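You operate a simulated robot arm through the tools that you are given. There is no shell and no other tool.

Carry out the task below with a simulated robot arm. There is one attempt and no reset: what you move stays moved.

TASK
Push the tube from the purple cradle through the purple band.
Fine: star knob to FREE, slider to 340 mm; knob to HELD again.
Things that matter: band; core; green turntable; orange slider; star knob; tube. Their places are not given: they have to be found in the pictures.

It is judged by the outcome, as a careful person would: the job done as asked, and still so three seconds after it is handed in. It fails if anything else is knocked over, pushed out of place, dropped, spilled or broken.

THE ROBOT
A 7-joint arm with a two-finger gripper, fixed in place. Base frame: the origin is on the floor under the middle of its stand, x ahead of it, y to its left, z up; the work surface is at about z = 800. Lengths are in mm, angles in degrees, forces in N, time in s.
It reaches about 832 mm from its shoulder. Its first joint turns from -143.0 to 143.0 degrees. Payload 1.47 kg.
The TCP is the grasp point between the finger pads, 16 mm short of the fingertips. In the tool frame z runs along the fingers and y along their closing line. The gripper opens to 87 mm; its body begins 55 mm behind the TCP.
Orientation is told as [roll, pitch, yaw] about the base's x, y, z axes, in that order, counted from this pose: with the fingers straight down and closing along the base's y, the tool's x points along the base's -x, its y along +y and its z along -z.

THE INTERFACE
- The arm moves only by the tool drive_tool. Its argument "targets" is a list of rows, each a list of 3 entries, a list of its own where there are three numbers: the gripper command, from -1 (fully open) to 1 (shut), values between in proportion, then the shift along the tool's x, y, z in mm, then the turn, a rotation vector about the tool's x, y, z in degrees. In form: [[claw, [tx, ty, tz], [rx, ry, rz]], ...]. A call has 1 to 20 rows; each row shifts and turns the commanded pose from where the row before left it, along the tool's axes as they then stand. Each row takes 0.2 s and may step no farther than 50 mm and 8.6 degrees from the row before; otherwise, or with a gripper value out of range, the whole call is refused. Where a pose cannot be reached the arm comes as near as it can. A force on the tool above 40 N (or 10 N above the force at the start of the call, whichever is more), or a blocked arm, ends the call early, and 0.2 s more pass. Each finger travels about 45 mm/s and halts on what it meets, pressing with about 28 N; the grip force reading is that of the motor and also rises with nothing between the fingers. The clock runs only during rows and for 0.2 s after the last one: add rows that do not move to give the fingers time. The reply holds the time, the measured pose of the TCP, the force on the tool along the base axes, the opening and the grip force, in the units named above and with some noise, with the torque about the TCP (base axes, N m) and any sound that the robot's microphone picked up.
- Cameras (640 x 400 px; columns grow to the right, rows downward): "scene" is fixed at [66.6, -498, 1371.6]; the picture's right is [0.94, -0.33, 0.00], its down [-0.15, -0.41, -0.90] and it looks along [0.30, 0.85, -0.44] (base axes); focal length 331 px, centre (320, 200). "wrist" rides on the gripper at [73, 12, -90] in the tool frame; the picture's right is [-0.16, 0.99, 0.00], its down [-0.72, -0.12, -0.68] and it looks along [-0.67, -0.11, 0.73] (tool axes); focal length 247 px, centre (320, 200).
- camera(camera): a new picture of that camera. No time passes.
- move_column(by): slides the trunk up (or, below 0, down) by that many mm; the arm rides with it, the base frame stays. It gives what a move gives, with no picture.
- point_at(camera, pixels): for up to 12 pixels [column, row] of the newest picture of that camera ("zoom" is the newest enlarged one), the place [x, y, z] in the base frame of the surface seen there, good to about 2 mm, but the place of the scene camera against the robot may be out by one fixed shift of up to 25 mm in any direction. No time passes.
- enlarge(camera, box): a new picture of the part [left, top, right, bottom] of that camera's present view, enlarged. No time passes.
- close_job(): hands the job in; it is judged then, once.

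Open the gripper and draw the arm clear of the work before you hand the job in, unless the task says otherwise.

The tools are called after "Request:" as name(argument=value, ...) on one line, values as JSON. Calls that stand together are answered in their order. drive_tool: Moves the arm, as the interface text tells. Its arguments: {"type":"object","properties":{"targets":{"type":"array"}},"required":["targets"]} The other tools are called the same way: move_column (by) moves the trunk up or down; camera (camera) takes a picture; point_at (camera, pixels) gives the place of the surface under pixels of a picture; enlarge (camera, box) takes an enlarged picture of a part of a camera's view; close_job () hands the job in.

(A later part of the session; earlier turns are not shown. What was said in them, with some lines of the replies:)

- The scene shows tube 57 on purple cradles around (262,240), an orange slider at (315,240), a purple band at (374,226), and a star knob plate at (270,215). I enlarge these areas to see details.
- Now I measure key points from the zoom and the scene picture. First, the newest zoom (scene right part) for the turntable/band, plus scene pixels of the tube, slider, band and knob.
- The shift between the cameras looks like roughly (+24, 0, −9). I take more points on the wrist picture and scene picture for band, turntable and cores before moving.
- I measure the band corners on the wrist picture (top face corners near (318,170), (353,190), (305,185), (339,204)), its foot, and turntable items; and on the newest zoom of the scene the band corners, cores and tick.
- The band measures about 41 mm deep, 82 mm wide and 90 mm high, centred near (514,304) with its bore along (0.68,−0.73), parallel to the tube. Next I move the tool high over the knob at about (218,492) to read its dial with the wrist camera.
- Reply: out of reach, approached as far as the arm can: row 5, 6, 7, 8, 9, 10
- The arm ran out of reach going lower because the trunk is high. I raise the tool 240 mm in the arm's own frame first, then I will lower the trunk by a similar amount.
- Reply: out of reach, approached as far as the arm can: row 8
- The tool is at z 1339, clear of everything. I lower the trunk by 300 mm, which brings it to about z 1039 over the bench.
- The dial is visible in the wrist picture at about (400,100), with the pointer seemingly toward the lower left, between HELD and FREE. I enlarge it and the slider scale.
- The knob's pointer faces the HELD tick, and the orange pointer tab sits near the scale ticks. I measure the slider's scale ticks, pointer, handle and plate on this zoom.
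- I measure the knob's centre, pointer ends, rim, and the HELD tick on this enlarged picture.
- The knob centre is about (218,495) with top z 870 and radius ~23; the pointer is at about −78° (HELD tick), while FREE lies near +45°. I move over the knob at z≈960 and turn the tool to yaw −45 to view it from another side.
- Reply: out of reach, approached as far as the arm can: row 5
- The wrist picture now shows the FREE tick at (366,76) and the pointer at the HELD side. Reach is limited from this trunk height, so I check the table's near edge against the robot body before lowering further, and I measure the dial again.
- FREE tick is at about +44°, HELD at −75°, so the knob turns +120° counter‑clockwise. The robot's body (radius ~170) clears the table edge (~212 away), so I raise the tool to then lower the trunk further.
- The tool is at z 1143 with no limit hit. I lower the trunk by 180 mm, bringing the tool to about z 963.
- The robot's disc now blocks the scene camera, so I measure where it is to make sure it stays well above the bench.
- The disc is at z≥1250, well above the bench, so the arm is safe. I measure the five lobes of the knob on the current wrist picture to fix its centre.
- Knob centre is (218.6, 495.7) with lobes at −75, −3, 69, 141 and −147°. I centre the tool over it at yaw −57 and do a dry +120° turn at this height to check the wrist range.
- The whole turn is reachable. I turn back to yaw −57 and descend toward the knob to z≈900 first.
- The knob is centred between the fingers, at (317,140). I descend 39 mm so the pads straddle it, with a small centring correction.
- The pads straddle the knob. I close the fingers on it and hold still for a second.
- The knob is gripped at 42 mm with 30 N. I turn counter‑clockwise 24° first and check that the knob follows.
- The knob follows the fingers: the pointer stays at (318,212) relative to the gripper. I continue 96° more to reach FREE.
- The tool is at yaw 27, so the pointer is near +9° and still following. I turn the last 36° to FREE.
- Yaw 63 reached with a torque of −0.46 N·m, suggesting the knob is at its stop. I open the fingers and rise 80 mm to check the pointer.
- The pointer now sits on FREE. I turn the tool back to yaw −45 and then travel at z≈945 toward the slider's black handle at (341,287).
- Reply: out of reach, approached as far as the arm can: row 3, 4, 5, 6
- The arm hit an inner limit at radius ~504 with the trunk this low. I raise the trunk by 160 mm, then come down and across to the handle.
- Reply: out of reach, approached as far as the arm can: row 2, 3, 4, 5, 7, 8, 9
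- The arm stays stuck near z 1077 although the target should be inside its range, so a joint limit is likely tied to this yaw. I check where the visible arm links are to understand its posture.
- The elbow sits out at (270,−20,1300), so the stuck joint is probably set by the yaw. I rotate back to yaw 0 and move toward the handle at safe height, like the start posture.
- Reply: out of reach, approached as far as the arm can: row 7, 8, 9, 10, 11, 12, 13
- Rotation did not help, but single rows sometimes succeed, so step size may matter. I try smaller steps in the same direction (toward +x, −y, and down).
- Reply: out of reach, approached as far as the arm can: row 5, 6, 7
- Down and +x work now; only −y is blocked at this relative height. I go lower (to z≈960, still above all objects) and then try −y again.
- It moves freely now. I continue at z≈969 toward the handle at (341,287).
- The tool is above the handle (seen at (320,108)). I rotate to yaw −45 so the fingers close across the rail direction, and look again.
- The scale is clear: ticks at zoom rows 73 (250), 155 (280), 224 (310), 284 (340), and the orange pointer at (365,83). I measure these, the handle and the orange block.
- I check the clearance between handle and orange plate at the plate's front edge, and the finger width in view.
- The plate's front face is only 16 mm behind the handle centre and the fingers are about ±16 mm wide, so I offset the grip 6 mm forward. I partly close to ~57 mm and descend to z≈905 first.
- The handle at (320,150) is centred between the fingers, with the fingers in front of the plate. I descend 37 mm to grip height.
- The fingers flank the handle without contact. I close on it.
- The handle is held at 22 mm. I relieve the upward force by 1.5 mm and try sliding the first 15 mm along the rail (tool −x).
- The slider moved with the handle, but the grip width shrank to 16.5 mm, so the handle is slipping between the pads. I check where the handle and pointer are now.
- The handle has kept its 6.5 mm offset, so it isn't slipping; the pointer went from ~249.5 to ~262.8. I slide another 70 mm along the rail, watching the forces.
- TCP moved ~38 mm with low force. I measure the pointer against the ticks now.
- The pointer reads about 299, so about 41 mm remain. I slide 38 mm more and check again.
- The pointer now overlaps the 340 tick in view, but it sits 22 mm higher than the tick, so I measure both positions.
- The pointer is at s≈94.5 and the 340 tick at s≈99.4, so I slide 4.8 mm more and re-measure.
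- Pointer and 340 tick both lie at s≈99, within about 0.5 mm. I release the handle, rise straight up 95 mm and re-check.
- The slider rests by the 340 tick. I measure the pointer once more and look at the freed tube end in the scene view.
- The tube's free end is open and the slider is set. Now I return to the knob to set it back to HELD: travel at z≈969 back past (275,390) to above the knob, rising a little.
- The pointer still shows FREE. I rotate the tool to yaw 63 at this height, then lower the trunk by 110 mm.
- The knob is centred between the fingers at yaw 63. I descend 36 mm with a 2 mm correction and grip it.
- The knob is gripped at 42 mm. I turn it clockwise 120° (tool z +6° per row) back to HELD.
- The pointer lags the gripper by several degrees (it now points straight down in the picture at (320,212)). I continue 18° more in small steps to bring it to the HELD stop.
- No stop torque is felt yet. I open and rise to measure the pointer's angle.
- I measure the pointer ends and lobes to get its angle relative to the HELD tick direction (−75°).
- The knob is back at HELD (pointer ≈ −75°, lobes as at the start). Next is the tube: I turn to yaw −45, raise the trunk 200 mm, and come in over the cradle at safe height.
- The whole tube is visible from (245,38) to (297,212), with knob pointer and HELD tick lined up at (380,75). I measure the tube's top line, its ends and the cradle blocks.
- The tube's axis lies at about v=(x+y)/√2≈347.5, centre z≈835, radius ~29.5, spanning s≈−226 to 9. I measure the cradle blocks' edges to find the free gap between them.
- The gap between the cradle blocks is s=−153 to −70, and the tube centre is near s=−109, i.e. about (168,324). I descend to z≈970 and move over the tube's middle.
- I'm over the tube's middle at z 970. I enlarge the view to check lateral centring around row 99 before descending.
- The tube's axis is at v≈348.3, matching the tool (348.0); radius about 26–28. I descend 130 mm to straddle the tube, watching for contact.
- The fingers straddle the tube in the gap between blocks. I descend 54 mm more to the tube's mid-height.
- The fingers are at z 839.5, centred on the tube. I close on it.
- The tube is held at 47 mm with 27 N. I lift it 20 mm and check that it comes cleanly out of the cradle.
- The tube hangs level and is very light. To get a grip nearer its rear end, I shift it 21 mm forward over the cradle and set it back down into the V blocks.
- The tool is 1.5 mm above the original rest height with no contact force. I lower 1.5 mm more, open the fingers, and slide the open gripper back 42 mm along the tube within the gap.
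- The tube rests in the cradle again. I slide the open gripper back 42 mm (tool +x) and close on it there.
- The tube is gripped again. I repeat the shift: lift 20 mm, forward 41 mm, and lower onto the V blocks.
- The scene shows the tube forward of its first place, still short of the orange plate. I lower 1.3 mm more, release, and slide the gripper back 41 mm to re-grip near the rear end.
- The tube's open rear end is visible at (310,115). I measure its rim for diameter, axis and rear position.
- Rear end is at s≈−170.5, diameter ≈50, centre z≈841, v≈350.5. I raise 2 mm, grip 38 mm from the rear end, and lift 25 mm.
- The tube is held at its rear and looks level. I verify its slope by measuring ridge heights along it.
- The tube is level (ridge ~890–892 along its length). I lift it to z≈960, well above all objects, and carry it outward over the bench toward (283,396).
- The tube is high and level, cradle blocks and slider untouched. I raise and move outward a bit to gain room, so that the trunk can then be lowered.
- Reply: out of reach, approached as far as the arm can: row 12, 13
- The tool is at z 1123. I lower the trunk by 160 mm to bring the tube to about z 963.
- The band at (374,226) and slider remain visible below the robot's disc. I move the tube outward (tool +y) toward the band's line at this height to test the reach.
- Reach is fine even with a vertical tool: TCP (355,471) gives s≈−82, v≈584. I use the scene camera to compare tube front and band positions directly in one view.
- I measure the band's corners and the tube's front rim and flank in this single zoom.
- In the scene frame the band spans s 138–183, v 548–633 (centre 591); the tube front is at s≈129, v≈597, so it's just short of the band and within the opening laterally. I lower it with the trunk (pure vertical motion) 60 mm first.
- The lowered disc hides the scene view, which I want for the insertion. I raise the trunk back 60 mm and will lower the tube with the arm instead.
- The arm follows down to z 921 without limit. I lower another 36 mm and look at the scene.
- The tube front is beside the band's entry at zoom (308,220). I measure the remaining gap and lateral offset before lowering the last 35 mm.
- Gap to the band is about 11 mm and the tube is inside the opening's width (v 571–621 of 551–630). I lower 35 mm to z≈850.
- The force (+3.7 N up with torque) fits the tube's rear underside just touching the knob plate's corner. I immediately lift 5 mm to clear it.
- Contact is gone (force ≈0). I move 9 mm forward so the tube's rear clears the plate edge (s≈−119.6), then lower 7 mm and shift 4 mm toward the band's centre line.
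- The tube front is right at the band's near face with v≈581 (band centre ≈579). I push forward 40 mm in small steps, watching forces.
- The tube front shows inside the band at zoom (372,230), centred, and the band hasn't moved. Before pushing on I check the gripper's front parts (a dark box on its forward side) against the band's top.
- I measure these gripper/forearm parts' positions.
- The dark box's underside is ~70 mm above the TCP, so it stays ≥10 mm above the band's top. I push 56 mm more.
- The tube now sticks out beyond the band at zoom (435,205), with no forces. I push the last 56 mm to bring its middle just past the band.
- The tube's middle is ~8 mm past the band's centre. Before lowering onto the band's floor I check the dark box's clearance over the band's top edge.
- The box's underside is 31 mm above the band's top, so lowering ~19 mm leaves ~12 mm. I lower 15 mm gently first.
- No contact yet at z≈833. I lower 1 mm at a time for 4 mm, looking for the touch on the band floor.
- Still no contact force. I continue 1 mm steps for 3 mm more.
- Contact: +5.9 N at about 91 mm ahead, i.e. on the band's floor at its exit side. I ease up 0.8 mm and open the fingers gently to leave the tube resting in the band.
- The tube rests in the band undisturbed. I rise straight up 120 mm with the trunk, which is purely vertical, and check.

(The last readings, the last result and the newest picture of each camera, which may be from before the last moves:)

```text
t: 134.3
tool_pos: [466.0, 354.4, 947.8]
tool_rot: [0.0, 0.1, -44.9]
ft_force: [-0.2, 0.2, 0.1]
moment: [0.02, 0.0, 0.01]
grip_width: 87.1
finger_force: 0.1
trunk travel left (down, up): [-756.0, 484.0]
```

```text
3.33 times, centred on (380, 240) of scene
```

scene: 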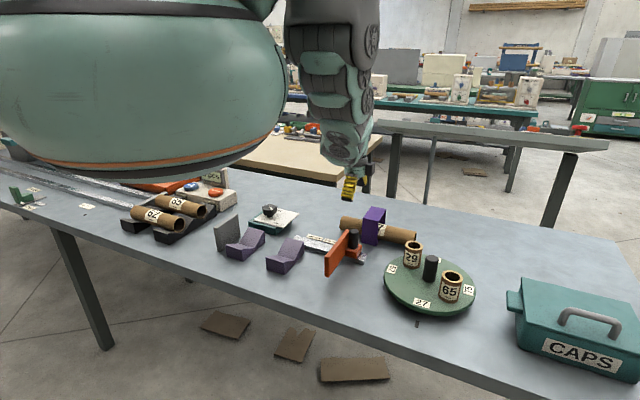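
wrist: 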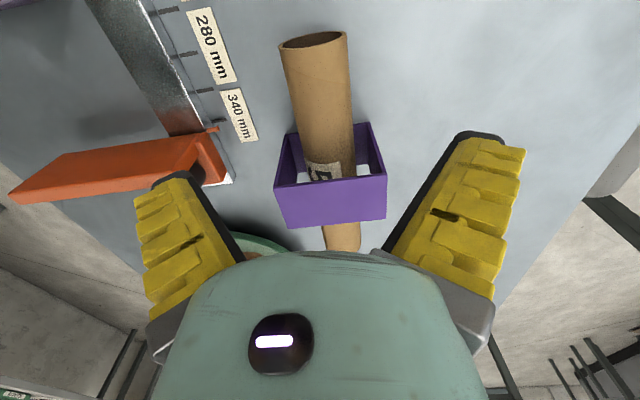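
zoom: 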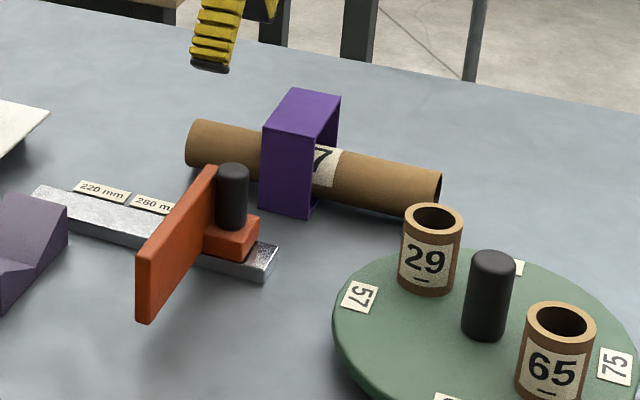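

The tube sticks out on both sides of the band. I verify the band's place, the slider pointer and the knob with measurements.

Request:
point_at(camera="zoom", pixels=[[294, 91], [338, 98], [311, 135], [265, 128], [262, 207], [309, 214], [200, 122], [435, 172], [340, 150], [245, 133]])

Request:
enlarge(camera="scene", box=[240, 190, 320, 250])

Request:
enlarge(camera="wrist", box=[150, 0, 400, 200])

```text
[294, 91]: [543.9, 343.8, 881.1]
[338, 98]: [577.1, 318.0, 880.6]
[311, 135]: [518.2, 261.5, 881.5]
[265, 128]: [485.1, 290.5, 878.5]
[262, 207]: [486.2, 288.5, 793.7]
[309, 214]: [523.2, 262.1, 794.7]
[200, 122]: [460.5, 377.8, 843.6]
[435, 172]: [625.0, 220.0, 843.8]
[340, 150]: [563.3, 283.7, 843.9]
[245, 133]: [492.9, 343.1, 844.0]
```

```text
6.67 times, centred on (280, 220) of scene
```

zoom: 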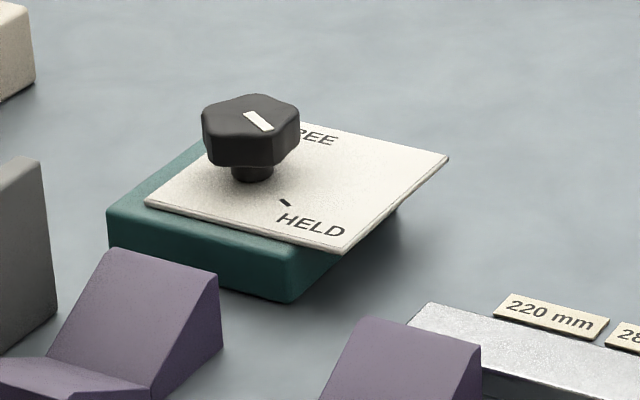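

```text
2.00 times, centred on (275, 100) of wrist
```

zoom: 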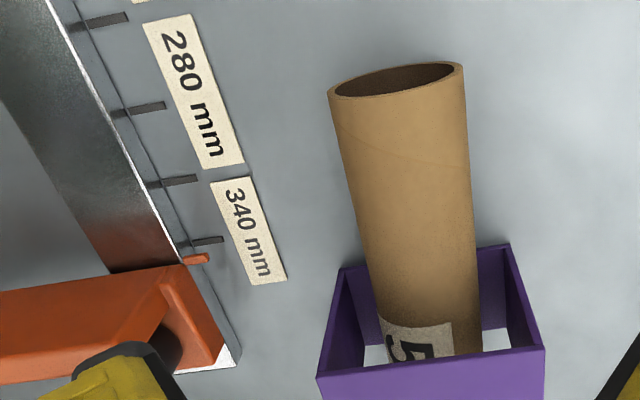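

The band hasn't moved, and the knob points to HELD. I measure the slider pointer against the 340 tick once more in this wrist zoom.

Request:
point_at(camera="zoom", pixels=[[195, 259], [202, 257], [188, 261], [210, 241], [220, 239], [198, 244], [180, 181], [145, 109], [260, 230]])

```text
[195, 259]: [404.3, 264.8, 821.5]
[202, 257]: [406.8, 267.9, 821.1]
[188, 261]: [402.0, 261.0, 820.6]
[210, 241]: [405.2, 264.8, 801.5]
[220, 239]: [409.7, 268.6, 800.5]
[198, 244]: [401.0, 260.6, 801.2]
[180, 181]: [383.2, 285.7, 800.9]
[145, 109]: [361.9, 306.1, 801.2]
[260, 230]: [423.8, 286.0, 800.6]
```

The pointer is within ~0.6 mm of the 340 tick. I raise the trunk 260 mm to draw the open gripper well clear of the work.

Request:
move_column(by=260)

Request:
drive_tool(targets=[[-1, [0, -10, 0], [0, 0, 0]], [-1, [0, -10, 0], [0, 0, 0]], [-1, [0, -10, 0], [0, 0, 0]], [-1, [0, 0, 0], [0, 0, 0]], [-1, [0, 0, 0], [0, 0, 0]]])

Request:
camera(camera="scene")

Request:
enlarge(camera="scene", box=[200, 180, 500, 340])

```text
t: 137.0
tool_pos: [466.6, 355.0, 1209.7]
tool_rot: [0.0, -0.1, -44.9]
ft_force: [0.1, -0.2, 0.1]
moment: [-0.02, 0.03, -0.02]
grip_width: 86.9
finger_force: 0.0
trunk travel left (down, up): [-1016.0, 224.0]
```

```text
t: 138.2
tool_pos: [444.4, 333.2, 1209.2]
tool_rot: [0.0, -0.1, -45.0]
ft_force: [1.0, -0.4, -0.2]
moment: [-0.04, 0.02, -0.03]
grip_width: 86.8
finger_force: 0.1
trunk travel left (down, up): [-1016.0, 224.0]
```

```text
taken
```

scene: 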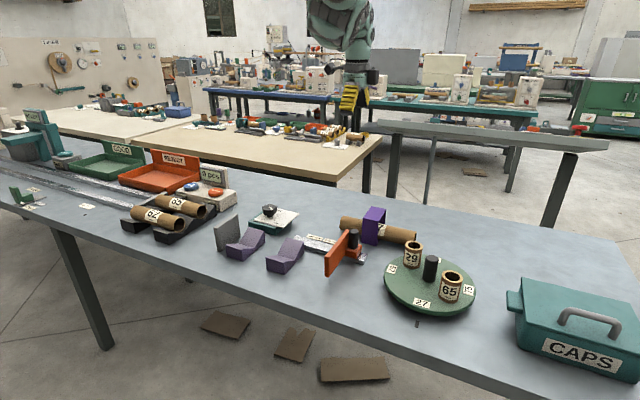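

```text
2.13 times, centred on (350, 260) of scene
```

zoom: 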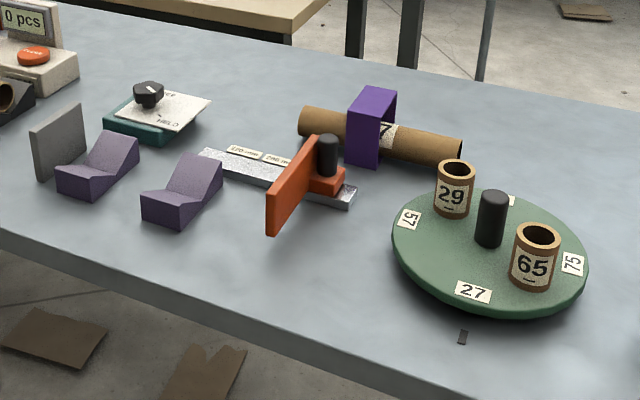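

The final pictures show tube 57 resting through the purple band with both ends out. The slider is at 340 mm, the knob is on HELD, the turntable, cores and box are undisturbed, and the open gripper is well clear. I hand the job in.

Request:
close_job()

```text
The job is handed in.
```

I've handed the job in. Tube 57 is through the purple band, the slider is at 340 mm and the knob is back on HELD; I haven't been told how it was judged.

- **Tube:** it rests on the band's floor, sticking out roughly 90–105 mm on each side. Its middle is about 8 mm past the band's centre. I took "through" to mean threaded with both ends out, not pushed all the way out the far side.
- **Slider:** I moved it from about 250 to 340 mm with the knob on FREE. In the last measurement the pointer was about 0.6 mm from the 340 tick.
- **Knob:** the pointer lines up with the HELD tick. The grip slipped a few degrees on the way back, so I turned it further and checked its angle by measuring. I didn't feel it hit a stop, and I didn't test that the slider is locked.
- **Other objects:** the band hasn't moved within measuring error, and the turntable, cores and cradle look unchanged in the final picture. The tube's rear briefly touched the knob plate's corner at about 4 N; I lifted it straight off and saw no effect on the plate.

I opened the gripper and raised the arm well clear before handing in.
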